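You operate a simulated robot arm through the tools that you are given. There is no shell and no other tool. Be economical: measure what you need, move in short steps, check, and stop when the job is done.

The job below is to be done with a simulated two-armed robot. You get a single attempt, and the scene is never put back.

## Task
Put the purple chock on the top board of the grey parts shelf. Take the purple bush and put it on the top board of the grey parts shelf. Put the blue brush in the brown tub. Close the green drawer. Push the yellow cupboard door shut. Open the grey drawer, put the white gauge block from the inside of the grey drawer on top of the purple wiping pad and shut the drawer again. Take the lid off the tall blue tin and lay it down on the deck of the green trolley. Take the blue rimmed pot and put it on the flat blue plate. Close the drawer of hopper two. Open the orange drawer, take the yellow brush on the packing bench and put it away in the inside of the orange drawer and shut the drawer again. Pull the white drawer open. The order is free. Set down upright: purple chock, blue rimmed pot.

The check looks at the end state, three seconds after you hand in, the way a careful person would. Anything else that was tipped, shoved, dropped, spilled or broken makes it a failure. Lids that push on must go on centred and level and be pressed home; caps that screw on are set level and turned clockwise until they are tight.

## Robot
Two 7-joint arms with two-finger parallel grippers on one trunk, on a base that drives. Base frame: it is fixed to the floor where the robot stands at the start and does not move with it; the origin is under the middle of the robot, x ahead of it, y to its left, z up. Readings come in mm, degrees, newtons and seconds.
The left shoulder is at the start at [60, 189, 1253], the right one opposite. Places, roughly: blue brush (12x5x7 cm) [300, 1900, 900]; blue rimmed pot [-3750, 5750, 500]; brown tub (25x25x23 cm) [500, 3700, 1000]; drawer of hopper two [-3400, 5800, 600]; flat blue plate [-1250, 3500, 750]; green drawer [-2400, 1700, 600]; grey drawer [-1900, -300, 600]; inside of the orange drawer [-2500, -300, 700]; orange drawer [-2500, -300, 700]; purple bush (5x5x4 cm) [400, 700, 700]; purple chock (13x9x11 cm) [600, -100, 700]; purple wiping pad (12x7x6 cm) [400, 2600, 900]; tall blue tin [-6250, -500, 750]; top board of the grey parts shelf [600, 400, 1000]; white drawer [-2900, -300, 700]; white gauge block [-1750, -250, 500]; yellow brush (15x5x7 cm) [-4200, 8100, 800]; yellow cupboard door [-3000, 0, 300]. Payload 3.43 kg a hand.
The tool frame of a hand sits at the grasp point between the pads (the TCP): z along the fingers, y along the line on which they close. The tips reach 30 mm beyond it. Largest opening 94 mm; finger width 28, thickness 10; the body of the gripper, 50 by 96 mm, starts 55 mm behind the TCP.
Orientation is told as [roll, pitch, yaw] about the base's x, y, z axes, in that order, counted from this pose: with the fingers straight down and closing along the base's y, the tool's x points along the base's -x, its y along +y and its z along -z.

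## Interface
- The arms move only by the tool apply_moves. It takes "left_deltas", "right_deltas" or both (then of equal length, played together; a hand with none holds still); each is a list of rows, each an object of numbers (a shift or turn left out is 0, a gripper value left out holds the last): "gripper": the finger opening in mm, from 0 to 94; "dx", "dy", "dz": the shift along the tool's x, y, z in mm; "rx", "ry", "rz": the turn, a rotation vector about the tool's x, y, z in degrees. In form: [{"gripper": .., "dx": .., "dy": .., "dz": .., "rx": .., "ry": .., "rz": ..}, ...]. A call has 1 to 20 rows; each row shifts and turns the commanded pose from where the row before left it, along the tool's axes as they then stand. A row lasts 0.2 s, in which the tool goes at most 50 mm and 8.6 degrees; a call with a longer step from one row to the next is refused whole, and so is a gripper value outside its range. A pose out of reach is approached as far as the arm can. The call stops where the force on the tool passes 40 N (or 10 N more than at its start, if that is more) or the arm is blocked; 0.2 s more then pass. The fingers move at their own pace (about 153 mm/s each) and stop on an object; they squeeze with about 30 N. The grip force told is the motor's: it shows also when the fingers shut on nothing. Time passes only in rows, and 0.2 s behind the last, so rows that do not move let the fingers close. The reply holds the time, the measured pose of the TCP, the force on the tool along the base axes, the opening and the grip force, in the units named above and with some noise, with the torque about the TCP (base axes, N m) and any sound that the robot's microphone picked up.
- Cameras (640 x 400 px; columns grow to the right, rows downward): "scene" is now at [8.1, 30.3, 1796.7]; the picture's right is [0.37, -0.93, 0.00], its down [-0.74, -0.30, -0.60] and it looks along [0.56, 0.22, -0.80] (base axes); focal length 263 px, centre (320, 200). "left" rides on the left gripper at [76, -14, -103] in its tool frame; the picture's right is [0.18, 0.98, 0.00], its down [-0.75, 0.14, -0.64] and it looks along [-0.63, 0.12, 0.77] (tool axes); focal length 243 px, centre (320, 200). "right" rides on the right gripper at [76, 14, -103] in its tool frame; the picture's right is [-0.18, 0.98, 0.00], its down [-0.75, -0.14, -0.64] and it looks along [-0.63, -0.12, 0.77] (tool axes); focal length 243 px, centre (320, 200). There is no depth. A picture from a camera that has moved, and an enlarged one, comes with that camera's place and axes in the base frame and with its lens.
- grab_frame(camera): a new picture of that camera. No time passes.
- lift_body(by): slides the trunk up (or, below 0, down) by that many mm; the arms and the scene camera ride with it, the base frame stays. It gives what a move gives, with no picture.
- base_move(legs): drives the robot by 1 to 6 legs, each [ahead, left, turn to the left] in mm, mm and degrees, along the robot's own axes; the way and the turn of a leg run together, so that a leg with both is an arc; at most 1500 mm and 180 degrees a leg. The arms and the cameras ride along, it lands a little off, and it stops where it bumps. It gives what a move gives.
- pan_tilt(pan, tilt): turns the head with the scene camera to pan (to the left, within 86 degrees either way) and tilt (down, from -29 to 69), counted from straight ahead of the robot. It gives what a move gives.
- zoom(camera, box): a new picture of the part [left, top, right, bottom] of that camera's present view, enlarged. No time passes.
- finish_job(): hands the job in; it is judged then, once.

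Work in short steps. Places have to be worked out from the pictures, the camera data and where the tool is seen: move nearer, look again, correct. Check each grasp and each placing, and mend what went wrong. You have 535 turns and 320 pictures in all, those below and enlarged ones among them. Open the grippers and draw the arms clear of the work before you hand the job in, unless the task says otherwise.

The tools are called after "Call:" by a JSON object that holds its "op" and its "data". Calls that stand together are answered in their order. apply_moves: Moves the arms, as the interface text tells. Its arguments: {"type":"object","properties":{"left_deltas":{"type":"array","items":{"type":"object","properties":{"gripper":{"type":"number"},"dx":{"type":"number"},"dy":{"type":"number"},"dz":{"type":"number"},"rx":{"type":"number"},"ry":{"type":"number"},"rz":{"type":"number"}}}},"right_deltas":{"type":"array","items":{"type":"object","properties":{"gripper":{"type":"number"},"dx":{"type":"number"},"dy":{"type":"number"},"dz":{"type":"number"},"rx":{"type":"number"},"ry":{"type":"number"},"rz":{"type":"number"}}}}},"required":[]} The other tools are called the same way: lift_body (by) slides the trunk up or down; base_move (legs) drives the base; pan_tilt (pan, tilt) turns the head that bears the scene camera; grab_frame (camera) takes a picture; zoom (camera, box) takes an enlarged picture of a part of a camera's view; finish_job () hands the job in.

At the start:

```text
time_s: 0.0
left_tcp_pos: [306.8, 276.2, 1291.4]
left_tool_rot: [0.0, 0.0, 0.0]
left_ft_force: [0.2, 0.2, -0.3]
left_ft_torque: [0.02, -0.03, 0.0]
left_width: 94.2
left_finger_force: 0.1
right_tcp_pos: [284.5, -14.2, 1334.5]
right_tool_rot: [0.0, 0.1, 0.0]
right_ft_force: [0.1, 0.3, 0.3]
right_ft_torque: [-0.02, 0.0, 0.03]
right_width: 94.1
right_finger_force: 0.0
trunk travel left (down, up): [-925.0, 65.0]
robot x, y, heading: [-0.4, -0.5, 0.3]
head pan, tilt: [21.9, 53.2]
```

scene: 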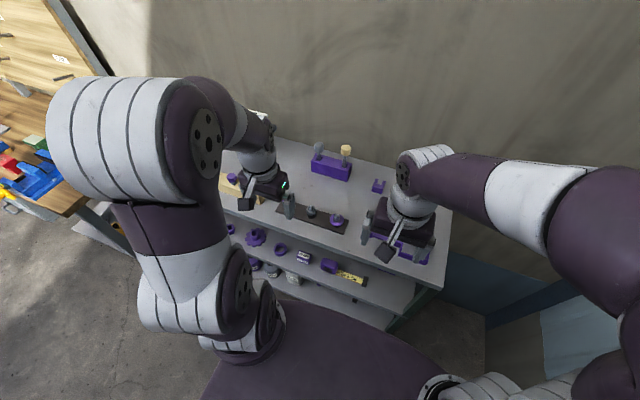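
right: 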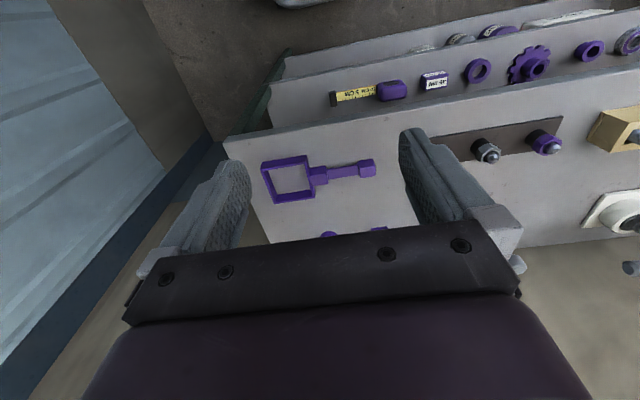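
left: 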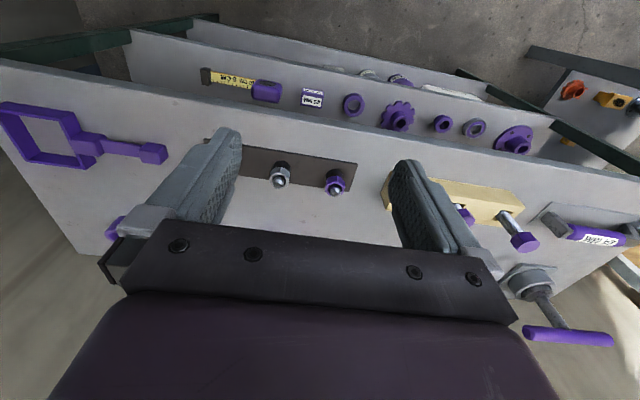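

I start by looking around to find the shelf, chock and bush from the head camera.

Call:
{"op": "pan_tilt", "data": {"pan": 0, "tilt": 50}}

Call:
{"op": "grab_frame", "data": {"camera": "scene"}}

Call:
{"op": "pan_tilt", "data": {"pan": 50, "tilt": 45}}

Call:
{"op": "grab_frame", "data": {"camera": "scene"}}

```text
time_s: 0.9
left_tcp_pos: [306.3, 277.1, 1291.7]
left_tool_rot: [0.0, -0.1, 0.0]
left_ft_force: [0.1, 0.5, -0.1]
left_ft_torque: [0.01, -0.01, 0.02]
left_width: 93.9
left_finger_force: 0.1
right_tcp_pos: [284.8, -14.2, 1333.8]
right_tool_rot: [-0.1, 0.0, 0.1]
right_ft_force: [-0.9, 0.6, -0.5]
right_ft_torque: [0.02, 0.01, 0.04]
right_width: 93.7
right_finger_force: 0.0
trunk travel left (down, up): [-925.0, 65.0]
robot x, y, heading: [0.0, -2.1, -0.1]
head pan, tilt: [0.0, 50.0]
```

```text
316 pictures are left
camera scene: at [16.4, 2.9, 1800.8], right [0.0, -1.0, 0.0], down [-0.77, 0.0, -0.64], along [0.64, 0.0, -0.77], focal length 263 px, centre (320, 200)
```

scene: 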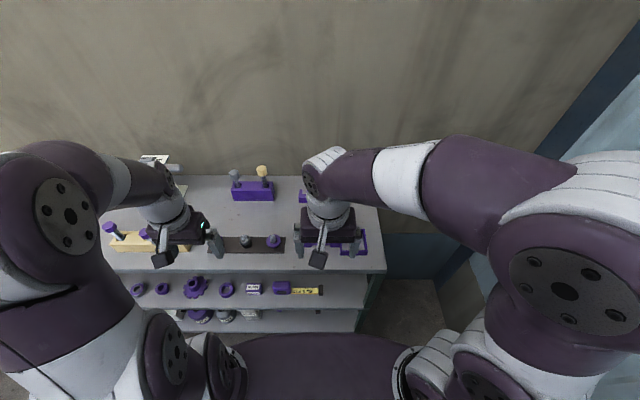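

```text
time_s: 2.0
left_tcp_pos: [306.4, 277.5, 1291.0]
left_tool_rot: [0.0, 0.0, -0.1]
left_ft_force: [0.0, 0.2, 0.7]
left_ft_torque: [-0.02, 0.01, 0.02]
left_width: 93.9
left_finger_force: 0.1
right_tcp_pos: [287.2, -13.9, 1332.9]
right_tool_rot: [0.0, 0.0, 0.1]
right_ft_force: [1.3, -1.3, 0.6]
right_ft_torque: [0.0, 0.01, 0.02]
right_width: 93.9
right_finger_force: 0.0
trunk travel left (down, up): [-925.0, 65.0]
robot x, y, heading: [-0.5, 2.1, 0.0]
head pan, tilt: [50.0, 45.0]
```

```text
315 pictures are left
camera scene: at [-8.2, 65.0, 1807.7], right [0.77, -0.64, 0.0], down [-0.46, -0.54, -0.71], along [0.45, 0.54, -0.71], focal length 263 px, centre (320, 200)
```

scene: 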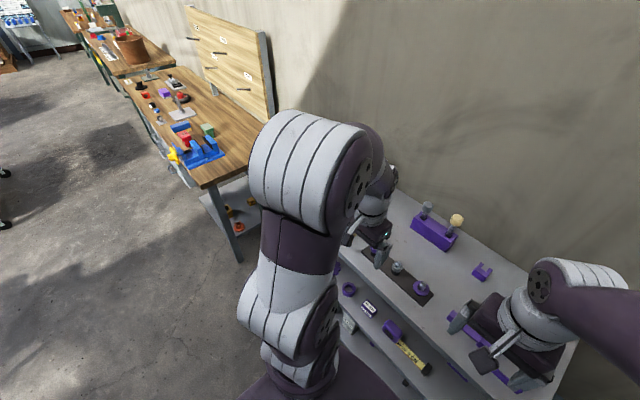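

The top board lies at about z 1030 with its front edge at x≈365; chock and bush are probably on lower boards. I back off and lower the trunk to look into the shelf.

Call:
{"op": "base_move", "data": {"legs": [[-500, 0, 0]]}}

Call:
{"op": "lift_body", "data": {"by": -600}}

Call:
{"op": "pan_tilt", "data": {"pan": 10, "tilt": 25}}

Call:
{"op": "grab_frame", "data": {"camera": "scene"}}

```text
time_s: 5.0
left_tcp_pos: [-199.5, 275.5, 1290.6]
left_tool_rot: [0.0, 0.1, -0.2]
left_ft_force: [0.0, 0.2, -0.3]
left_ft_torque: [0.01, -0.01, 0.02]
left_width: 94.2
left_finger_force: 0.1
right_tcp_pos: [-221.1, -13.1, 1333.9]
right_tool_rot: [0.0, 0.1, -0.3]
right_ft_force: [0.4, 0.3, 0.3]
right_ft_torque: [0.0, 0.0, -0.02]
right_width: 93.9
right_finger_force: 0.0
trunk travel left (down, up): [-925.0, 65.0]
robot x, y, heading: [-505.9, 3.1, -0.4]
head pan, tilt: [50.0, 45.0]
```

```text
refused: -600 is not a number from -400 to 400
```

```text
time_s: 6.1
left_tcp_pos: [-200.3, 276.4, 1291.0]
left_tool_rot: [0.0, 0.0, -0.3]
left_ft_force: [0.3, -0.9, 0.4]
left_ft_torque: [0.02, -0.01, 0.03]
left_width: 93.9
left_finger_force: 0.0
right_tcp_pos: [-224.0, -12.9, 1333.0]
right_tool_rot: [0.0, 0.0, -0.4]
right_ft_force: [-0.5, -0.1, 0.6]
right_ft_torque: [0.01, 0.0, 0.0]
right_width: 94.0
right_finger_force: 0.1
trunk travel left (down, up): [-925.0, 65.0]
robot x, y, heading: [-509.2, 5.5, -0.4]
head pan, tilt: [10.0, 25.0]
```

```text
314 pictures are left
camera scene: at [-477.3, 20.0, 1838.3], right [0.17, -0.99, 0.0], down [-0.42, -0.07, -0.91], along [0.89, 0.15, -0.42], focal length 263 px, centre (320, 200)
```

scene: 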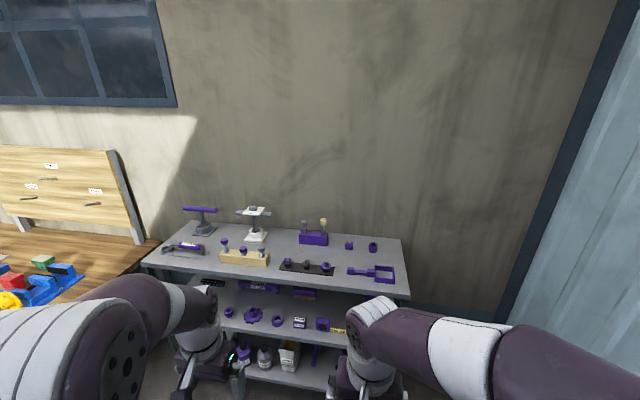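

Now lower the trunk in steps to see the lower boards.

Call:
{"op": "lift_body", "data": {"by": -400}}

Call:
{"op": "lift_body", "data": {"by": -200}}

Call:
{"op": "pan_tilt", "data": {"pan": 12, "tilt": 20}}

Call:
{"op": "grab_frame", "data": {"camera": "scene"}}

```text
time_s: 9.9
left_tcp_pos: [-200.2, 277.3, 891.3]
left_tool_rot: [0.0, 0.0, -0.3]
left_ft_force: [0.7, -0.6, -0.2]
left_ft_torque: [-0.01, 0.01, 0.01]
left_width: 94.1
left_finger_force: 0.0
right_tcp_pos: [-223.0, -13.2, 933.9]
right_tool_rot: [-0.1, 0.1, -0.2]
right_ft_force: [-0.4, 0.3, -0.3]
right_ft_torque: [0.02, -0.01, 0.01]
right_width: 94.1
right_finger_force: 0.0
trunk travel left (down, up): [-525.0, 465.0]
robot x, y, heading: [-508.6, -1.2, -0.3]
head pan, tilt: [10.0, 25.0]
```

```text
time_s: 12.1
left_tcp_pos: [-200.4, 277.2, 692.4]
left_tool_rot: [0.0, 0.0, -0.2]
left_ft_force: [-0.9, 0.9, 0.2]
left_ft_torque: [-0.01, -0.01, 0.01]
left_width: 94.2
left_finger_force: 0.3
right_tcp_pos: [-222.3, -14.1, 734.0]
right_tool_rot: [0.0, 0.0, -0.3]
right_ft_force: [-0.5, 0.7, 0.7]
right_ft_torque: [0.0, -0.01, 0.02]
right_width: 94.1
right_finger_force: 0.2
trunk travel left (down, up): [-325.0, 665.0]
robot x, y, heading: [-509.0, -3.7, -0.6]
head pan, tilt: [10.0, 25.0]
```

```text
time_s: 12.8
left_tcp_pos: [-200.8, 276.2, 692.5]
left_tool_rot: [0.0, 0.0, -0.3]
left_ft_force: [0.6, 0.2, 0.1]
left_ft_torque: [0.02, 0.05, -0.01]
left_width: 93.6
left_finger_force: 0.1
right_tcp_pos: [-223.5, -14.2, 734.6]
right_tool_rot: [0.0, 0.0, -0.3]
right_ft_force: [-0.4, -0.3, 0.3]
right_ft_torque: [0.02, 0.02, -0.01]
right_width: 93.9
right_finger_force: 0.0
trunk travel left (down, up): [-325.0, 665.0]
robot x, y, heading: [-511.5, -1.3, -0.2]
head pan, tilt: [12.0, 20.0]
```

```text
313 pictures are left
camera scene: at [-477.5, 23.2, 1246.4], right [0.2, -0.98, 0.0], down [-0.34, -0.07, -0.94], along [0.92, 0.19, -0.34], focal length 263 px, centre (320, 200)
```

scene: 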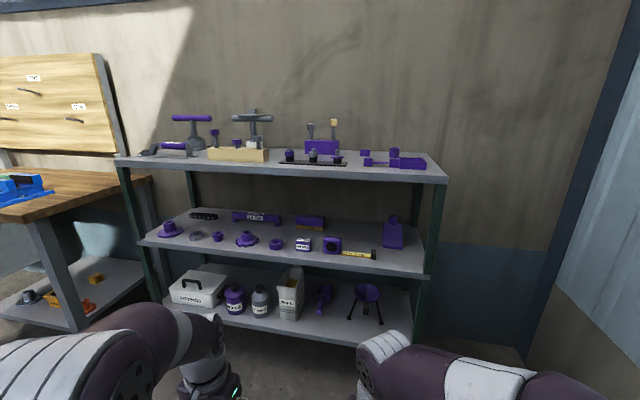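

Zoom on the middle board to identify chock and bush.

Call:
{"op": "zoom", "data": {"camera": "scene", "box": [140, 200, 300, 300]}}

Call:
{"op": "zoom", "data": {"camera": "scene", "box": [280, 200, 440, 300]}}

Call:
{"op": "zoom", "data": {"camera": "scene", "box": [120, 90, 440, 290]}}

```text
4.00 times, centred on (220, 250) of scene
camera zoom: at [-477.5, 23.2, 1246.4], right [0.2, -0.98, 0.0], down [-0.34, -0.07, -0.94], along [0.92, 0.19, -0.34], focal length 1052 px, centre (720, 0)
```

zoom: 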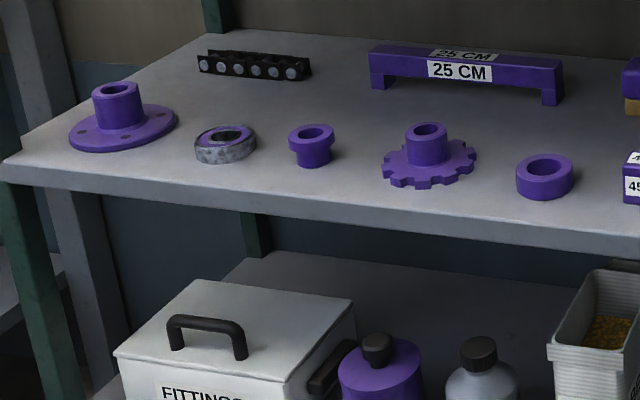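

```text
4.00 times, centred on (360, 250) of scene
camera zoom: at [-477.5, 23.2, 1246.4], right [0.2, -0.98, 0.0], down [-0.34, -0.07, -0.94], along [0.92, 0.19, -0.34], focal length 1052 px, centre (160, 0)
```

zoom: 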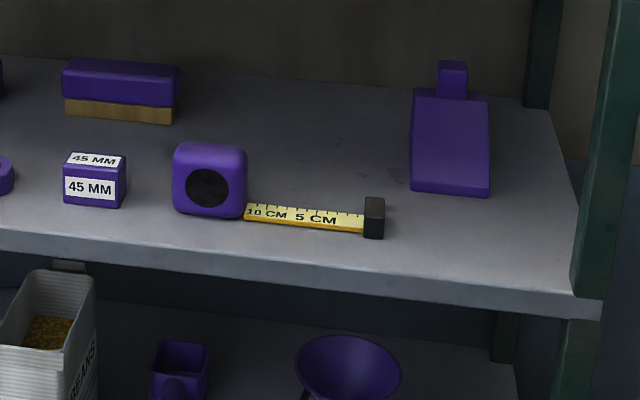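

```text
2.00 times, centred on (280, 190) of scene
camera zoom: at [-477.5, 23.2, 1246.4], right [0.2, -0.98, 0.0], down [-0.34, -0.07, -0.94], along [0.92, 0.19, -0.34], focal length 526 px, centre (400, 220)
```

zoom: 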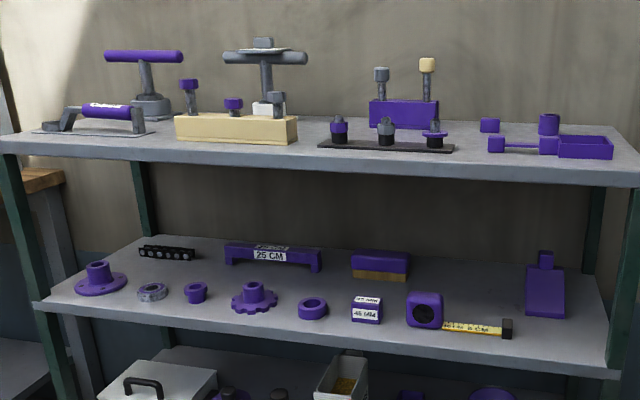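

Bush = flanged purple bushing (~[403,645]); chock = purple wedge with handle (~[514..590,-80]). I take a second, lower view to triangulate.

Call:
{"op": "lift_body", "data": {"by": -300}}

Call:
{"op": "zoom", "data": {"camera": "scene", "box": [120, 60, 440, 260]}}

```text
time_s: 15.8
left_tcp_pos: [-200.0, 276.7, 391.9]
left_tool_rot: [0.0, 0.0, -0.3]
left_ft_force: [0.5, -0.5, 0.0]
left_ft_torque: [-0.03, -0.03, -0.01]
left_width: 94.0
left_finger_force: 0.1
right_tcp_pos: [-222.9, -13.8, 434.1]
right_tool_rot: [0.0, 0.1, -0.2]
right_ft_force: [0.8, 0.7, 0.4]
right_ft_torque: [-0.02, -0.01, 0.02]
right_width: 93.9
right_finger_force: 0.0
trunk travel left (down, up): [-25.0, 965.0]
robot x, y, heading: [-505.5, 3.1, -0.3]
head pan, tilt: [12.0, 20.0]
```

```text
2.00 times, centred on (280, 160) of scene
camera zoom: at [-477.5, 23.2, 946.5], right [0.2, -0.98, 0.0], down [-0.33, -0.07, -0.94], along [0.92, 0.19, -0.34], focal length 526 px, centre (400, 280)
```

zoom: 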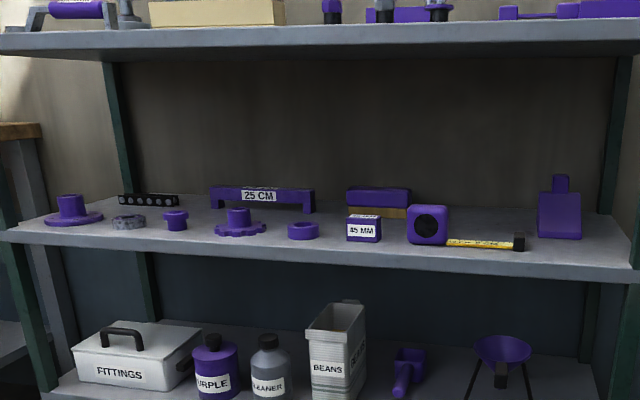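

Triangulated: middle board z≈676, chock front x≈537, handle at ≈[626,-74], z 754–784. I raise the trunk and turn the right hand to point forward, pulling the left hand back.

Call:
{"op": "lift_body", "data": {"by": 400}}

Call:
{"op": "apply_moves", "data": {"left_deltas": [{"dx": 30}, {"dx": 30}, {"dx": 30}, {"dx": 30}, {"dx": 0}, {"dx": 0}, {"dx": 0}, {"dx": 0}, {"dx": 0}, {"dx": 0}], "right_deltas": [{"ry": -7.5}, {"ry": -7.5}, {"ry": -7.5}, {"ry": -7.5}, {"ry": -7.5}, {"ry": -7.5}, {"ry": -7.5}, {"ry": -7.5}, {"ry": -7.5}, {"ry": -7.5}]}}

Call:
{"op": "grab_frame", "data": {"camera": "scene"}}

```text
time_s: 19.6
left_tcp_pos: [-200.1, 276.3, 790.1]
left_tool_rot: [0.0, 0.1, -0.3]
left_ft_force: [0.7, 0.5, -0.8]
left_ft_torque: [-0.02, 0.01, -0.02]
left_width: 94.1
left_finger_force: 0.1
right_tcp_pos: [-222.9, -13.5, 833.7]
right_tool_rot: [0.0, 0.0, -0.2]
right_ft_force: [0.1, -0.7, 0.3]
right_ft_torque: [-0.03, -0.02, 0.02]
right_width: 93.8
right_finger_force: 0.0
trunk travel left (down, up): [-425.0, 565.0]
robot x, y, heading: [-511.2, 5.7, -0.4]
head pan, tilt: [12.0, 20.0]
```

```text
time_s: 21.8
left_tcp_pos: [-306.0, 283.9, 790.8]
left_tool_rot: [-0.1, 0.1, -0.3]
left_ft_force: [0.2, 0.6, 0.3]
left_ft_torque: [0.0, 0.02, 0.01]
left_width: 94.0
left_finger_force: 0.0
left hand out of reach, approached as far as the arm can: row 4
right_tcp_pos: [-215.9, -16.2, 833.7]
right_tool_rot: [0.2, -59.7, -0.2]
right_ft_force: [0.0, 0.4, -0.9]
right_ft_torque: [0.0, 0.01, 0.01]
right_width: 94.3
right_finger_force: 0.1
right hand out of reach, approached as far as the arm can: row 8, 9, 10
trunk travel left (down, up): [-425.0, 565.0]
robot x, y, heading: [-511.9, 1.4, -0.1]
head pan, tilt: [12.0, 20.0]
```

```text
308 pictures are left
camera scene: at [-477.4, 23.4, 1346.4], right [0.2, -0.98, 0.0], down [-0.34, -0.07, -0.94], along [0.92, 0.19, -0.34], focal length 263 px, centre (320, 200)
```

scene: 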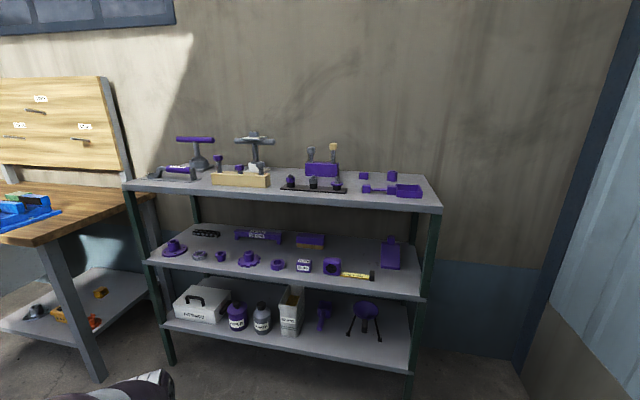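

The rotation reached −60° so far; I extend the hand forward 240 mm, then check the remaining rotation.

Call:
{"op": "apply_moves", "data": {"right_deltas": [{"dz": 34.6, "dx": -20}, {"dz": 34.6, "dx": -20}, {"dz": 34.6, "dx": -20}, {"dz": 34.6, "dx": -20}, {"dz": 34.6, "dx": -20}, {"dz": 34.6, "dx": -20}]}}

```text
time_s: 23.2
left_tcp_pos: [-307.3, 283.5, 790.5]
left_tool_rot: [-0.1, 0.2, -0.4]
left_ft_force: [0.6, -0.3, 0.0]
left_ft_torque: [0.01, 0.03, -0.04]
left_width: 94.1
left_finger_force: 0.0
right_tcp_pos: [25.9, -16.9, 832.3]
right_tool_rot: [0.0, -59.6, -0.2]
right_ft_force: [-0.3, 0.6, 0.4]
right_ft_torque: [0.0, -0.03, 0.01]
right_width: 93.9
right_finger_force: 0.0
trunk travel left (down, up): [-425.0, 565.0]
robot x, y, heading: [-510.8, 3.0, 0.2]
head pan, tilt: [12.0, 20.0]
```

Rotate to −75° and shift right by 58 mm to line up with the handle.

Call:
{"op": "apply_moves", "data": {"right_deltas": [{"ry": -7.5, "dy": -29, "gripper": 70}, {"ry": -7.5, "dy": -29}]}}

Call:
{"op": "grab_frame", "data": {"camera": "right"}}

```text
time_s: 23.8
left_tcp_pos: [-308.1, 283.7, 790.3]
left_tool_rot: [-0.1, 0.0, -0.3]
left_ft_force: [-0.4, 0.4, -0.7]
left_ft_torque: [0.01, 0.0, 0.0]
left_width: 94.0
left_finger_force: 0.1
right_tcp_pos: [24.1, -76.0, 833.2]
right_tool_rot: [0.6, -74.8, -0.5]
right_ft_force: [-1.5, -0.6, 0.0]
right_ft_torque: [0.0, 0.03, 0.01]
right_width: 70.1
right_finger_force: 0.0
trunk travel left (down, up): [-425.0, 565.0]
robot x, y, heading: [-502.8, 2.0, -0.4]
head pan, tilt: [12.0, 20.0]
```

```text
307 pictures are left
camera right: at [-94.0, -60.7, 786.2], right [0.05, 0.98, 0.18], down [-0.42, -0.14, 0.9], along [0.91, -0.12, 0.41], focal length 243 px, centre (320, 200)
```

right: 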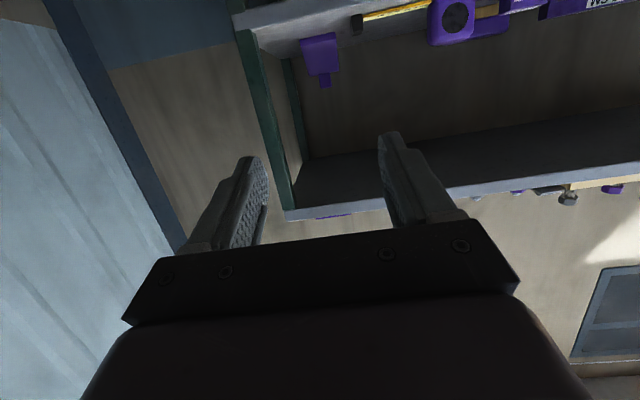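

The handle appears at y≈−80, z≈765. I lower the trunk 55 mm, drive most of the way, and check.

Call:
{"op": "lift_body", "data": {"by": -55}}

Call:
{"op": "base_move", "data": {"legs": [[430, 0, 0]]}}

Call:
{"op": "grab_frame", "data": {"camera": "right"}}

Call:
{"op": "pan_tilt", "data": {"pan": -5, "tilt": 40}}

Call:
{"op": "grab_frame", "data": {"camera": "scene"}}

```text
time_s: 24.7
left_tcp_pos: [-306.8, 284.1, 737.2]
left_tool_rot: [-0.1, 0.1, -0.3]
left_ft_force: [-0.1, -0.1, 0.1]
left_ft_torque: [0.02, -0.02, 0.01]
left_width: 94.0
left_finger_force: 0.1
right_tcp_pos: [24.6, -75.7, 778.8]
right_tool_rot: [0.4, -74.8, -0.4]
right_ft_force: [-0.4, -0.9, -0.3]
right_ft_torque: [0.0, 0.0, 0.0]
right_width: 69.6
right_finger_force: 0.0
trunk travel left (down, up): [-370.0, 620.0]
robot x, y, heading: [-510.5, 6.3, 0.0]
head pan, tilt: [12.0, 20.0]
```

```text
time_s: 27.4
left_tcp_pos: [120.9, 281.4, 735.2]
left_tool_rot: [-0.1, 0.1, -0.4]
left_ft_force: [-0.5, -0.3, 0.1]
left_ft_torque: [0.0, 0.04, 0.0]
left_width: 94.1
left_finger_force: 0.1
right_tcp_pos: [451.8, -79.3, 778.9]
right_tool_rot: [0.5, -74.6, -0.6]
right_ft_force: [0.4, 0.3, -0.3]
right_ft_torque: [-0.02, -0.01, 0.04]
right_width: 70.0
right_finger_force: 0.1
trunk travel left (down, up): [-370.0, 620.0]
robot x, y, heading: [-84.7, -0.9, -0.6]
head pan, tilt: [12.0, 20.0]
```

```text
306 pictures are left
camera right: at [333.0, -63.5, 731.1], right [0.05, 0.98, 0.18], down [-0.42, -0.14, 0.9], along [0.91, -0.12, 0.4], focal length 243 px, centre (320, 200)
```

right: 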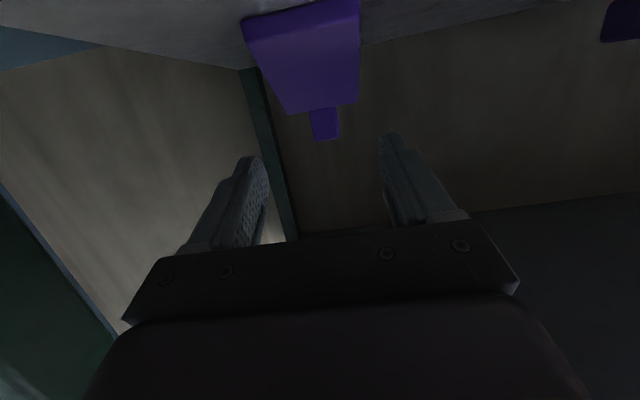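

```text
time_s: 28.2
left_tcp_pos: [119.6, 281.5, 736.2]
left_tool_rot: [0.0, 0.0, -0.4]
left_ft_force: [-0.6, 0.0, 1.0]
left_ft_torque: [0.0, -0.02, 0.01]
left_width: 93.9
left_finger_force: 0.1
right_tcp_pos: [452.4, -77.5, 778.1]
right_tool_rot: [0.4, -74.6, -0.6]
right_ft_force: [1.1, 0.1, -0.9]
right_ft_torque: [-0.02, 0.0, 0.0]
right_width: 70.0
right_finger_force: 0.1
trunk travel left (down, up): [-370.0, 620.0]
robot x, y, heading: [-79.1, -3.8, -0.4]
head pan, tilt: [-5.0, 40.0]
```

```text
305 pictures are left
camera scene: at [-57.2, -6.0, 1260.1], right [-0.09, -1.0, 0.0], down [-0.64, 0.06, -0.77], along [0.76, -0.07, -0.64], focal length 263 px, centre (320, 200)
```

scene: 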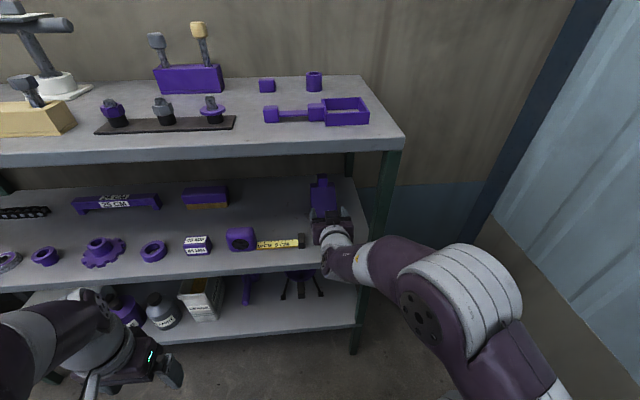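

The peg lines up (y≈−79), but the forearm would hit the right post if I go further. I back off 300 and straighten the arm instead.

Call:
{"op": "base_move", "data": {"legs": [[-300, 0, 0]]}}

Call:
{"op": "apply_moves", "data": {"right_deltas": [{"dz": 38.6, "dx": -10.5}, {"dz": 38.6, "dx": -10.5}, {"dz": 38.6, "dx": -10.5}, {"dz": 38.6, "dx": -10.5}, {"dz": 38.6, "dx": -10.5}, {"dz": 38.6, "dx": -10.5}, {"dz": 38.6, "dx": -10.5}, {"dz": 10}]}}

Call:
{"op": "grab_frame", "data": {"camera": "scene"}}

```text
time_s: 30.2
left_tcp_pos: [-180.4, 283.7, 734.8]
left_tool_rot: [-0.1, 0.1, -0.1]
left_ft_force: [0.1, -0.2, 0.1]
left_ft_torque: [-0.01, 0.0, -0.02]
left_width: 94.1
left_finger_force: 0.1
right_tcp_pos: [153.4, -74.6, 778.9]
right_tool_rot: [0.4, -74.7, -0.4]
right_ft_force: [0.5, -0.2, 0.6]
right_ft_torque: [0.0, 0.0, 0.01]
right_width: 69.8
right_finger_force: 0.1
trunk travel left (down, up): [-370.0, 620.0]
robot x, y, heading: [-379.5, -0.1, -0.1]
head pan, tilt: [-5.0, 40.0]
```

```text
time_s: 32.0
left_tcp_pos: [-179.4, 283.7, 735.3]
left_tool_rot: [-0.1, 0.1, -0.1]
left_ft_force: [-0.1, -0.7, 0.4]
left_ft_torque: [-0.02, -0.01, 0.0]
left_width: 94.2
left_finger_force: 0.1
right_tcp_pos: [441.0, -74.6, 774.1]
right_tool_rot: [0.5, -74.7, -0.3]
right_ft_force: [0.1, 0.6, 0.1]
right_ft_torque: [0.02, -0.03, -0.01]
right_width: 70.0
right_finger_force: 0.1
trunk travel left (down, up): [-370.0, 620.0]
robot x, y, heading: [-381.8, 0.1, 0.2]
head pan, tilt: [-5.0, 40.0]
```

```text
304 pictures are left
camera scene: at [-355.4, -4.7, 1260.0], right [-0.09, -1.0, 0.0], down [-0.64, 0.06, -0.77], along [0.76, -0.07, -0.64], focal length 263 px, centre (320, 200)
```

scene: 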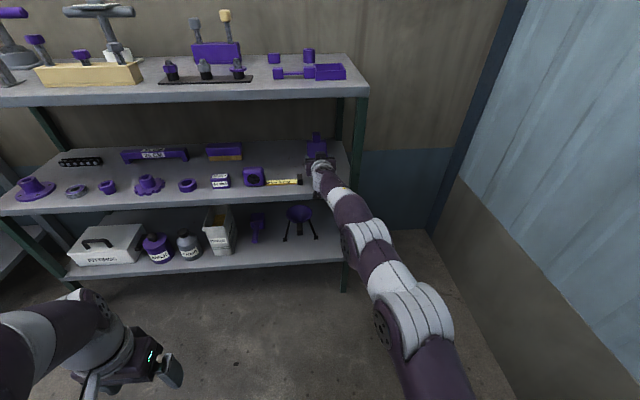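

Still close to the post, so I shift the base left 150 mm and the hand right by the same, so that the arm runs straight.

Call:
{"op": "base_move", "data": {"legs": [[-100, 0, 0], [0, 150, 0]]}}

Call:
{"op": "apply_moves", "data": {"right_deltas": [{"dy": -40}, {"dy": -40}, {"dy": -40}, {"dy": -35}]}}

Call:
{"op": "base_move", "data": {"legs": [[120, 0, 0]]}}

Call:
{"op": "grab_frame", "data": {"camera": "scene"}}

Call:
{"op": "grab_frame", "data": {"camera": "right"}}

```text
time_s: 34.1
left_tcp_pos: [-278.8, 434.3, 736.0]
left_tool_rot: [-0.1, 0.0, 0.1]
left_ft_force: [0.0, 0.9, -0.5]
left_ft_torque: [-0.03, 0.01, 0.0]
left_width: 94.0
left_finger_force: 0.1
right_tcp_pos: [342.7, 79.9, 774.2]
right_tool_rot: [0.2, -74.6, 0.1]
right_ft_force: [0.2, -0.2, -0.5]
right_ft_torque: [-0.02, -0.04, -0.01]
right_width: 69.9
right_finger_force: 0.0
trunk travel left (down, up): [-370.0, 620.0]
robot x, y, heading: [-480.3, 150.3, -0.1]
head pan, tilt: [-5.0, 40.0]
```

```text
time_s: 35.1
left_tcp_pos: [-279.4, 433.1, 734.9]
left_tool_rot: [-0.1, 0.0, 0.0]
left_ft_force: [-0.7, 0.6, -0.8]
left_ft_torque: [0.03, -0.05, -0.02]
left_width: 93.9
left_finger_force: 0.1
right_tcp_pos: [345.4, -74.5, 774.8]
right_tool_rot: [0.4, -74.7, 0.0]
right_ft_force: [-0.3, -0.3, -0.2]
right_ft_torque: [0.01, 0.02, -0.02]
right_width: 69.9
right_finger_force: 0.1
trunk travel left (down, up): [-370.0, 620.0]
robot x, y, heading: [-479.0, 150.7, 0.1]
head pan, tilt: [-5.0, 40.0]
```

```text
time_s: 36.4
left_tcp_pos: [-157.9, 433.8, 735.9]
left_tool_rot: [-0.1, 0.3, -0.1]
left_ft_force: [0.7, -0.1, -0.6]
left_ft_torque: [-0.02, 0.0, 0.0]
left_width: 93.9
left_finger_force: 0.0
right_tcp_pos: [465.8, -76.8, 773.5]
right_tool_rot: [0.3, -74.5, -0.3]
right_ft_force: [0.1, -0.2, -0.1]
right_ft_torque: [0.01, -0.03, -0.01]
right_width: 69.8
right_finger_force: 0.1
trunk travel left (down, up): [-370.0, 620.0]
robot x, y, heading: [-359.7, 150.2, -0.3]
head pan, tilt: [-5.0, 40.0]
```

```text
303 pictures are left
camera scene: at [-332.3, 145.7, 1259.9], right [-0.09, -1.0, 0.0], down [-0.64, 0.06, -0.77], along [0.76, -0.07, -0.64], focal length 263 px, centre (320, 200)
```

scene: 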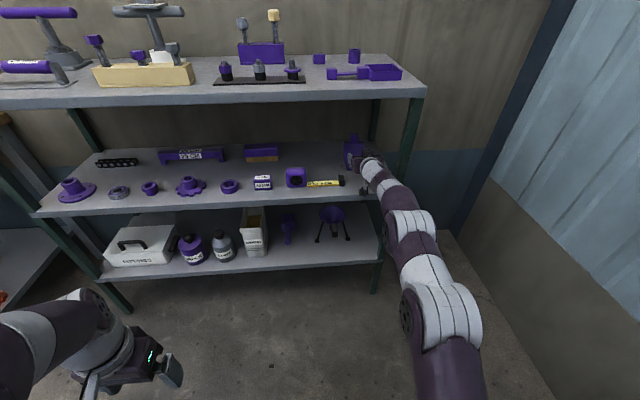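

```text
302 pictures are left
camera right: at [347.1, -61.2, 726.6], right [0.04, 0.98, 0.18], down [-0.42, -0.14, 0.9], along [0.91, -0.12, 0.4], focal length 243 px, centre (320, 200)
```

right: 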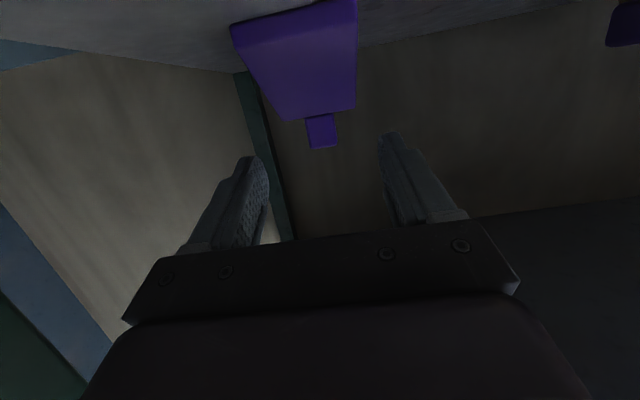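

I shift 70 mm more to the left the same way for post clearance, then extend the hand.

Call:
{"op": "base_move", "data": {"legs": [[0, 70, 0]]}}

Call:
{"op": "apply_moves", "data": {"right_deltas": [{"dy": -37}, {"dy": -37}, {"dz": 29, "dx": -8}, {"dz": 29, "dx": -8}]}}

Call:
{"op": "grab_frame", "data": {"camera": "scene"}}

Call:
{"op": "grab_frame", "data": {"camera": "right"}}

```text
time_s: 37.4
left_tcp_pos: [-159.1, 505.4, 735.1]
left_tool_rot: [-0.2, 0.2, 0.0]
left_ft_force: [0.0, -0.1, -1.0]
left_ft_torque: [-0.03, 0.02, 0.0]
left_width: 93.9
left_finger_force: 0.1
right_tcp_pos: [465.7, -4.2, 774.1]
right_tool_rot: [0.2, -74.6, 0.2]
right_ft_force: [1.1, 1.2, 0.8]
right_ft_torque: [0.02, 0.02, 0.0]
right_width: 69.9
right_finger_force: 0.1
trunk travel left (down, up): [-370.0, 620.0]
robot x, y, heading: [-357.8, 218.7, 0.1]
head pan, tilt: [-5.0, 40.0]
```

```text
time_s: 38.4
left_tcp_pos: [-157.7, 504.6, 734.9]
left_tool_rot: [-0.1, 0.1, 0.0]
left_ft_force: [-0.3, 0.2, 0.1]
left_ft_torque: [0.01, -0.01, 0.03]
left_width: 94.0
left_finger_force: 0.1
right_tcp_pos: [479.3, -81.4, 772.3]
right_tool_rot: [0.3, -74.6, -0.1]
right_ft_force: [0.3, -0.7, 0.3]
right_ft_torque: [0.02, -0.01, 0.0]
right_width: 69.9
right_finger_force: 0.0
right hand out of reach, approached as far as the arm can: row 3, 4
trunk travel left (down, up): [-370.0, 620.0]
robot x, y, heading: [-355.8, 221.4, 0.0]
head pan, tilt: [-5.0, 40.0]
```

```text
301 pictures are left
camera scene: at [-333.6, 216.0, 1260.0], right [-0.09, -1.0, 0.0], down [-0.64, 0.06, -0.77], along [0.76, -0.07, -0.64], focal length 263 px, centre (320, 200)
```

scene: 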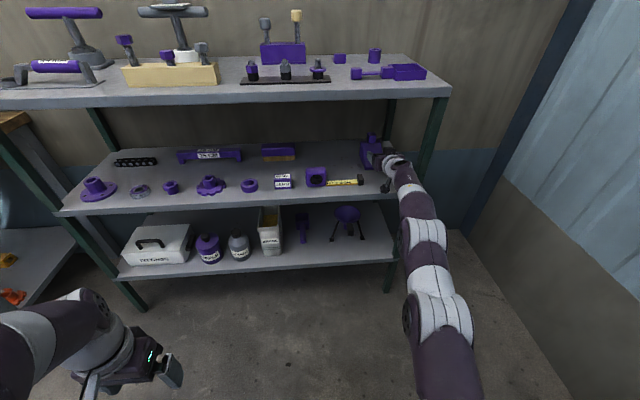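

```text
300 pictures are left
camera right: at [360.2, -66.4, 724.4], right [0.04, 0.98, 0.18], down [-0.42, -0.14, 0.9], along [0.91, -0.11, 0.41], focal length 243 px, centre (320, 200)
```

right: 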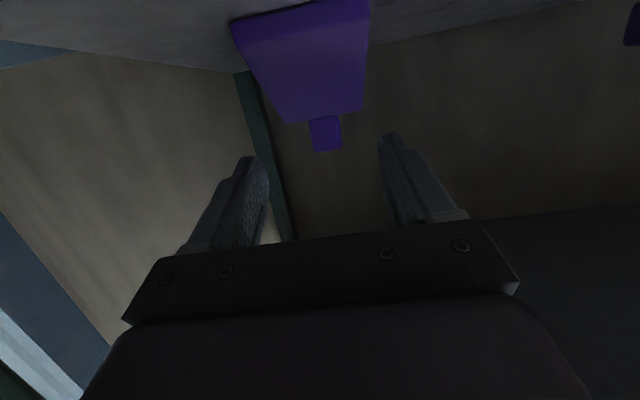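

The clearance to the post is still slim, so I shift another 100 mm left, pulling the hand in slightly.

Call:
{"op": "base_move", "data": {"legs": [[0, 100, 0]]}}

Call:
{"op": "apply_moves", "data": {"right_deltas": [{"dz": -30, "dx": 8}, {"dz": -30, "dx": 8}, {"dy": -33}, {"dy": -33}, {"dy": -33}]}}

Call:
{"op": "base_move", "data": {"legs": [[80, 0, 0]]}}

Call:
{"op": "grab_frame", "data": {"camera": "scene"}}

Call:
{"op": "grab_frame", "data": {"camera": "right"}}

```text
time_s: 39.5
left_tcp_pos: [-159.5, 607.3, 735.4]
left_tool_rot: [0.0, 0.2, 0.2]
left_ft_force: [0.2, 0.5, 0.6]
left_ft_torque: [-0.01, -0.02, 0.0]
left_width: 93.8
left_finger_force: 0.1
right_tcp_pos: [479.7, 23.5, 772.1]
right_tool_rot: [0.2, -74.6, 0.3]
right_ft_force: [-0.9, 0.7, -0.1]
right_ft_torque: [-0.02, 0.03, 0.02]
right_width: 70.0
right_finger_force: 0.0
trunk travel left (down, up): [-370.0, 620.0]
robot x, y, heading: [-357.1, 318.5, 0.0]
head pan, tilt: [-5.0, 40.0]
```

```text
time_s: 40.7
left_tcp_pos: [-158.7, 605.6, 735.4]
left_tool_rot: [-0.2, 0.2, 0.2]
left_ft_force: [-0.8, -0.5, -0.7]
left_ft_torque: [-0.04, 0.01, 0.02]
left_width: 93.9
left_finger_force: 0.1
right_tcp_pos: [418.7, -75.9, 771.8]
right_tool_rot: [0.5, -74.6, -0.1]
right_ft_force: [0.6, -0.8, -0.3]
right_ft_torque: [0.03, 0.02, 0.01]
right_width: 69.8
right_finger_force: 0.1
trunk travel left (down, up): [-370.0, 620.0]
robot x, y, heading: [-359.8, 320.0, 0.2]
head pan, tilt: [-5.0, 40.0]
```

```text
time_s: 41.8
left_tcp_pos: [-79.8, 606.1, 735.6]
left_tool_rot: [-0.2, 0.2, 0.2]
left_ft_force: [-0.1, -0.6, 0.2]
left_ft_torque: [-0.04, 0.04, -0.01]
left_width: 93.9
left_finger_force: 0.1
right_tcp_pos: [499.0, -75.5, 772.4]
right_tool_rot: [0.4, -74.6, 0.2]
right_ft_force: [0.4, 0.7, 0.0]
right_ft_torque: [-0.05, 0.01, 0.0]
right_width: 69.9
right_finger_force: 0.1
trunk travel left (down, up): [-370.0, 620.0]
robot x, y, heading: [-275.4, 323.2, 0.2]
head pan, tilt: [-5.0, 40.0]
```

```text
299 pictures are left
camera scene: at [-253.3, 317.6, 1259.9], right [-0.08, -1.0, 0.0], down [-0.64, 0.05, -0.77], along [0.76, -0.06, -0.64], focal length 263 px, centre (320, 200)
```

scene: 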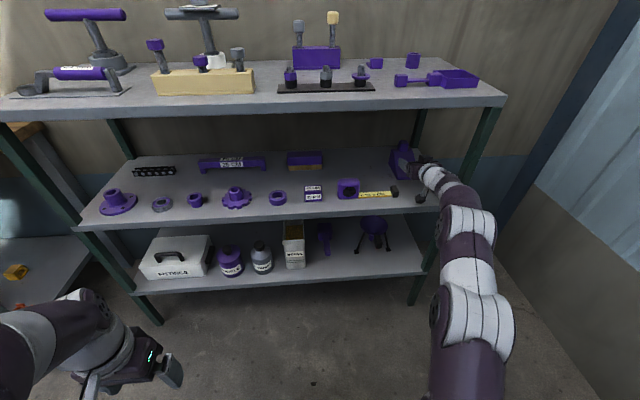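

```text
298 pictures are left
camera right: at [379.7, -61.3, 724.5], right [0.04, 0.98, 0.18], down [-0.42, -0.15, 0.9], along [0.91, -0.11, 0.4], focal length 243 px, centre (320, 200)
```

right: 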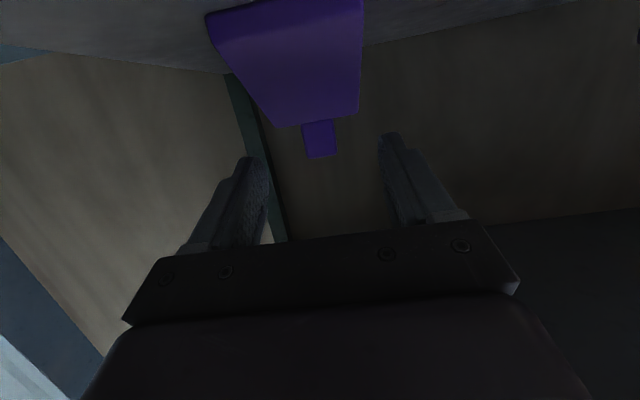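

The elbow swings outwards, so the left arm coming from the open side is the better choice. I back off, retract the right arm and bring the left hand to the same forward-pointing pose.

Call:
{"op": "base_move", "data": {"legs": [[-500, 0, 0]]}}

Call:
{"op": "apply_moves", "data": {"left_deltas": [{"dx": -40}, {"dx": -40}, {"dx": -40}, {"dx": -40}, {"dx": -40}, {"dx": -40}, {"ry": -7.5}, {"ry": -7.5}, {"ry": -7.5}, {"ry": -7.5}, {"ry": -7.5}, {"ry": -7.5}, {"ry": -7.5}, {"ry": -7.5}, {"ry": -7.5}, {"ry": -7.5, "gripper": 70}], "right_deltas": [{"dz": -38.6, "dx": 10.5}, {"dz": -38.6, "dx": 10.5}, {"dz": -38.6, "dx": 10.5}, {"dz": -38.6, "dx": 10.5}, {"dz": -38.6, "dx": 10.5}, {"dz": -38.6, "dx": 10.5}, {"dz": -38.6, "dx": 10.5}, {"dz": -38.6, "dx": 10.5}, {"dz": -38.6, "dx": 10.5}, {"dy": 30}, {"dy": 30}, {"dy": 30}, {"dy": 30}, {"dy": 0}, {"dy": 0}, {"dy": 0}]}}

```text
time_s: 44.7
left_tcp_pos: [-578.7, 604.4, 735.8]
left_tool_rot: [0.0, 0.1, 0.3]
left_ft_force: [0.0, 0.0, 0.2]
left_ft_torque: [0.0, -0.01, -0.01]
left_width: 93.9
left_finger_force: 0.1
right_tcp_pos: [0.4, -77.5, 772.2]
right_tool_rot: [0.4, -74.7, 0.1]
right_ft_force: [1.1, -0.3, 0.9]
right_ft_torque: [-0.02, -0.01, 0.01]
right_width: 70.1
right_finger_force: 0.0
trunk travel left (down, up): [-370.0, 620.0]
robot x, y, heading: [-777.8, 321.3, 0.5]
head pan, tilt: [-5.0, 40.0]
```

```text
time_s: 48.1
left_tcp_pos: [-338.9, 602.0, 734.0]
left_tool_rot: [-2.4, -71.7, 2.0]
left_ft_force: [-0.7, 0.3, 0.1]
left_ft_torque: [0.02, -0.02, 0.02]
left_width: 70.0
left_finger_force: 0.0
left hand out of reach, approached as far as the arm can: row 12
right_tcp_pos: [-360.9, 37.6, 775.1]
right_tool_rot: [0.4, -74.7, 0.1]
right_ft_force: [0.5, -0.4, 0.3]
right_ft_torque: [0.03, 0.02, 0.01]
right_width: 70.0
right_finger_force: 0.1
trunk travel left (down, up): [-370.0, 620.0]
robot x, y, heading: [-781.2, 320.0, 0.4]
head pan, tilt: [-5.0, 40.0]
```

Extend the left hand and bring it toward the robot's centreline, correcting the small attitude error.

Call:
{"op": "apply_moves", "data": {"left_deltas": [{"dz": 38.6, "dx": -10.5, "dy": -25}, {"dz": 38.6, "dx": -10.5, "dy": -25}, {"dz": 38.6, "dx": -10.5, "dy": -25}, {"dz": 38.6, "dx": -10.5, "dy": -25}, {"dz": 38.6, "dx": -10.5, "dy": -25}, {"dz": 38.6, "dx": -10.5, "dy": -25}, {"dy": -25, "ry": -3}, {"dy": -25}]}}

Call:
{"op": "base_move", "data": {"legs": [[0, -481, -0.4]]}}

Call:
{"op": "pan_tilt", "data": {"pan": 0, "tilt": 40}}

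Call:
{"op": "grab_frame", "data": {"camera": "scene"}}

```text
time_s: 49.9
left_tcp_pos: [-190.3, 547.1, 719.5]
left_tool_rot: [-3.7, -74.4, 2.3]
left_ft_force: [-0.4, -0.1, -0.5]
left_ft_torque: [0.01, -0.01, -0.02]
left_width: 70.1
left_finger_force: 0.0
left hand out of reach, approached as far as the arm can: row 2, 3, 4, 5, 6, 7, 8
right_tcp_pos: [-360.0, 37.1, 775.8]
right_tool_rot: [0.4, -74.6, 0.1]
right_ft_force: [-0.3, 0.0, -0.3]
right_ft_torque: [-0.04, -0.06, -0.03]
right_width: 70.1
right_finger_force: 0.1
trunk travel left (down, up): [-370.0, 620.0]
robot x, y, heading: [-772.7, 321.8, 0.4]
head pan, tilt: [-5.0, 40.0]
```

```text
time_s: 52.0
left_tcp_pos: [-177.2, 262.0, 717.6]
left_tool_rot: [-6.1, -74.4, 3.2]
left_ft_force: [-0.8, -0.3, -0.8]
left_ft_torque: [-0.02, 0.01, 0.0]
left_width: 70.2
left_finger_force: 0.1
right_tcp_pos: [-360.6, -240.2, 779.0]
right_tool_rot: [-2.0, -74.7, 0.9]
right_ft_force: [0.2, -0.1, -0.6]
right_ft_torque: [0.03, 0.02, 0.0]
right_width: 70.0
right_finger_force: 0.1
trunk travel left (down, up): [-370.0, 620.0]
robot x, y, heading: [-776.6, 43.6, -1.5]
head pan, tilt: [-5.0, 40.0]
stopped in leg 1: the robot was blocked; the commanded pose is now the measured one
```

```text
time_s: 52.7
left_tcp_pos: [-177.2, 263.3, 714.8]
left_tool_rot: [-7.1, -74.4, 4.2]
left_ft_force: [0.6, -0.4, -0.7]
left_ft_torque: [-0.03, -0.02, 0.01]
left_width: 70.0
left_finger_force: 0.1
right_tcp_pos: [-362.3, -240.6, 778.8]
right_tool_rot: [-3.0, -74.5, 2.0]
right_ft_force: [0.4, 0.2, 0.1]
right_ft_torque: [0.02, -0.01, -0.03]
right_width: 70.1
right_finger_force: 0.1
trunk travel left (down, up): [-370.0, 620.0]
robot x, y, heading: [-773.1, 37.8, -1.1]
head pan, tilt: [0.0, 40.0]
```

```text
297 pictures are left
camera scene: at [-745.0, 62.2, 1259.5], right [-0.02, -1.0, 0.02], down [-0.64, 0.0, -0.76], along [0.76, -0.03, -0.64], focal length 263 px, centre (320, 200)
```

scene: 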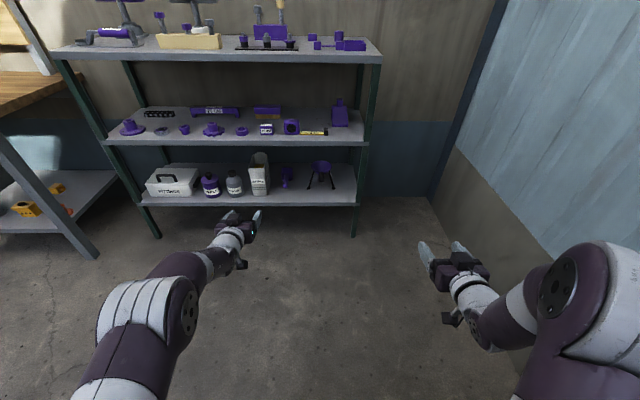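

The base bumped on its right side and leans slightly. I move back left 60 mm and look to the right.

Call:
{"op": "base_move", "data": {"legs": [[0, 80, 0]]}}

Call:
{"op": "pan_tilt", "data": {"pan": -75, "tilt": 35}}

Call:
{"op": "grab_frame", "data": {"camera": "scene"}}

```text
time_s: 53.7
left_tcp_pos: [-177.4, 333.0, 720.1]
left_tool_rot: [-3.7, -74.5, 1.2]
left_ft_force: [0.2, 0.0, 0.2]
left_ft_torque: [0.0, -0.02, 0.0]
left_width: 69.8
left_finger_force: 0.0
right_tcp_pos: [-361.5, -170.6, 775.9]
right_tool_rot: [0.3, -74.6, -1.1]
right_ft_force: [-0.3, 0.6, 0.7]
right_ft_torque: [0.03, 0.03, 0.01]
right_width: 69.9
right_finger_force: 0.1
trunk travel left (down, up): [-370.0, 620.0]
robot x, y, heading: [-769.0, 121.8, -1.3]
head pan, tilt: [0.0, 40.0]
```

```text
time_s: 55.2
left_tcp_pos: [-176.3, 334.2, 720.1]
left_tool_rot: [-3.7, -74.5, 1.1]
left_ft_force: [-0.9, -0.5, -0.7]
left_ft_torque: [-0.04, 0.0, 0.01]
left_width: 69.9
left_finger_force: 0.1
right_tcp_pos: [-360.0, -170.6, 775.7]
right_tool_rot: [0.4, -74.6, -1.3]
right_ft_force: [0.5, -0.1, -0.1]
right_ft_torque: [0.02, -0.02, 0.02]
right_width: 69.7
right_finger_force: 0.1
trunk travel left (down, up): [-370.0, 620.0]
robot x, y, heading: [-771.1, 119.8, -1.1]
head pan, tilt: [-75.0, 35.0]
```

```text
296 pictures are left
camera scene: at [-809.6, 40.4, 1267.6], right [-0.97, -0.24, 0.0], down [-0.14, 0.56, -0.82], along [0.2, -0.8, -0.57], focal length 263 px, centre (320, 200)
```

scene: 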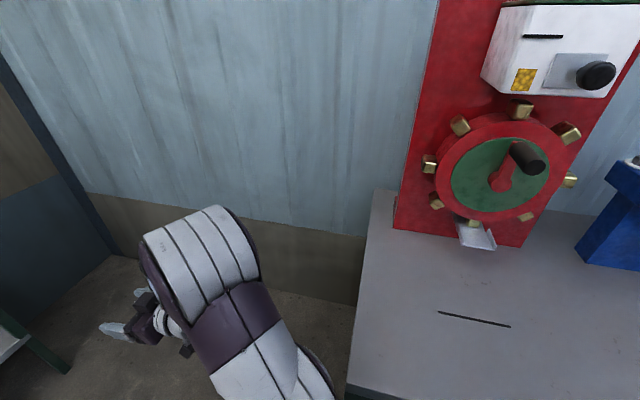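

A counter stands to the right at x<−850; nothing seems disturbed. I drive forward 400 first, then strafe right clear of it, correcting heading.

Call:
{"op": "base_move", "data": {"legs": [[400, 0, 1.2], [0, -270, 0]]}}

Call:
{"op": "pan_tilt", "data": {"pan": 0, "tilt": 40}}

Call:
{"op": "grab_frame", "data": {"camera": "scene"}}

Call:
{"op": "grab_frame", "data": {"camera": "left"}}

```text
time_s: 59.2
left_tcp_pos: [214.4, 61.8, 721.3]
left_tool_rot: [-3.6, -74.5, 1.3]
left_ft_force: [-0.6, -1.2, -0.1]
left_ft_torque: [0.0, 0.02, -0.02]
left_width: 69.9
left_finger_force: 0.2
right_tcp_pos: [34.1, -444.8, 775.9]
right_tool_rot: [0.4, -74.6, -1.0]
right_ft_force: [-0.5, 0.2, -1.3]
right_ft_torque: [0.03, 0.01, 0.0]
right_width: 70.0
right_finger_force: 0.1
trunk travel left (down, up): [-370.0, 620.0]
robot x, y, heading: [-374.6, -156.6, -0.8]
head pan, tilt: [-75.0, 35.0]
```

```text
time_s: 60.7
left_tcp_pos: [214.5, 60.9, 720.6]
left_tool_rot: [-3.6, -74.5, 1.5]
left_ft_force: [-0.3, -0.8, -0.4]
left_ft_torque: [-0.02, 0.03, 0.01]
left_width: 70.0
left_finger_force: 0.0
right_tcp_pos: [34.7, -444.0, 776.0]
right_tool_rot: [0.4, -74.6, -0.8]
right_ft_force: [-0.1, -0.9, 0.9]
right_ft_torque: [-0.01, -0.01, 0.04]
right_width: 69.9
right_finger_force: 0.1
trunk travel left (down, up): [-370.0, 620.0]
robot x, y, heading: [-379.3, -152.9, -0.5]
head pan, tilt: [0.0, 40.0]
```

```text
295 pictures are left
camera scene: at [-352.5, -152.9, 1260.0], right [-0.01, -1.0, 0.0], down [-0.64, 0.01, -0.77], along [0.77, -0.01, -0.64], focal length 263 px, centre (320, 200)
```

scene: 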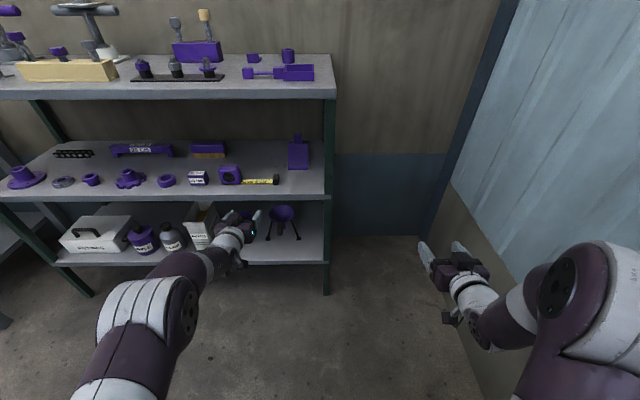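

```text
294 pictures are left
camera left: at [95.3, 51.8, 675.1], right [-0.01, 0.98, -0.19], down [-0.41, 0.17, 0.89], along [0.91, 0.09, 0.4], focal length 243 px, centre (320, 200)
```

left: 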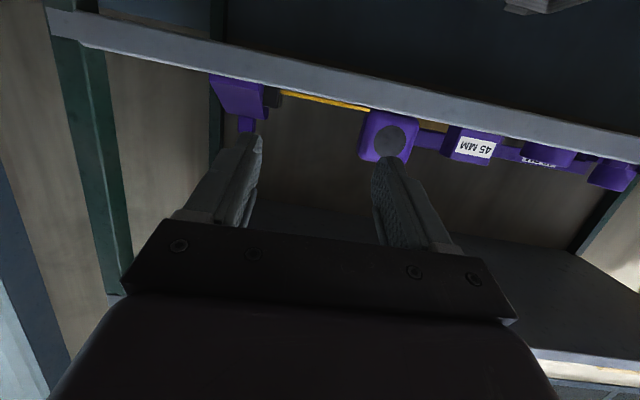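

Raise trunk by 56 and shift the left hand toward the handle's line.

Call:
{"op": "lift_body", "data": {"by": 57}}

Call:
{"op": "apply_moves", "data": {"left_deltas": [{"dy": -35}, {"dy": -35}, {"dy": -35}, {"dy": -35, "rx": -2}]}}

```text
time_s: 61.6
left_tcp_pos: [215.4, 61.2, 776.9]
left_tool_rot: [-3.6, -74.5, 1.5]
left_ft_force: [0.9, 0.3, -0.7]
left_ft_torque: [0.02, 0.01, -0.01]
left_width: 70.2
left_finger_force: 0.1
right_tcp_pos: [35.4, -445.0, 833.3]
right_tool_rot: [0.4, -74.6, -0.9]
right_ft_force: [-0.3, 0.2, -0.5]
right_ft_torque: [0.04, 0.0, 0.06]
right_width: 69.9
right_finger_force: 0.2
trunk travel left (down, up): [-427.0, 563.0]
robot x, y, heading: [-376.4, -155.7, -0.7]
head pan, tilt: [0.0, 40.0]
```

```text
time_s: 62.6
left_tcp_pos: [216.2, 54.9, 783.9]
left_tool_rot: [-4.1, -74.4, 1.5]
left_ft_force: [0.3, -0.1, 0.3]
left_ft_torque: [0.01, -0.02, 0.04]
left_width: 70.4
left_finger_force: 0.0
left hand out of reach, approached as far as the arm can: row 1, 2, 3, 4
right_tcp_pos: [35.6, -444.0, 832.7]
right_tool_rot: [0.4, -74.7, -0.8]
right_ft_force: [0.0, -0.2, 1.1]
right_ft_torque: [0.02, 0.01, 0.02]
right_width: 70.1
right_finger_force: 0.1
trunk travel left (down, up): [-427.0, 563.0]
robot x, y, heading: [-374.1, -155.9, -0.8]
head pan, tilt: [0.0, 40.0]
```

The left arm sits at a joint limit; I unwind the pitch to −50°, move inward, and re-pitch as worked for the right arm.

Call:
{"op": "apply_moves", "data": {"left_deltas": [{"ry": 8}, {"ry": 8}, {"ry": 8}, {"dy": -35}, {"dy": -35}, {"dy": -35}, {"dy": -35}, {"ry": -8}, {"ry": -8}, {"ry": -8}]}}

```text
time_s: 64.8
left_tcp_pos: [215.9, -85.1, 786.6]
left_tool_rot: [-1.8, -74.6, 1.6]
left_ft_force: [0.5, 0.4, 0.0]
left_ft_torque: [-0.02, -0.02, 0.03]
left_width: 70.0
left_finger_force: 0.0
right_tcp_pos: [34.4, -443.7, 833.5]
right_tool_rot: [0.4, -74.6, -0.9]
right_ft_force: [-0.3, 0.2, 0.9]
right_ft_torque: [0.02, 0.0, -0.05]
right_width: 69.9
right_finger_force: 0.1
trunk travel left (down, up): [-427.0, 563.0]
robot x, y, heading: [-375.9, -151.8, -0.7]
head pan, tilt: [0.0, 40.0]
```

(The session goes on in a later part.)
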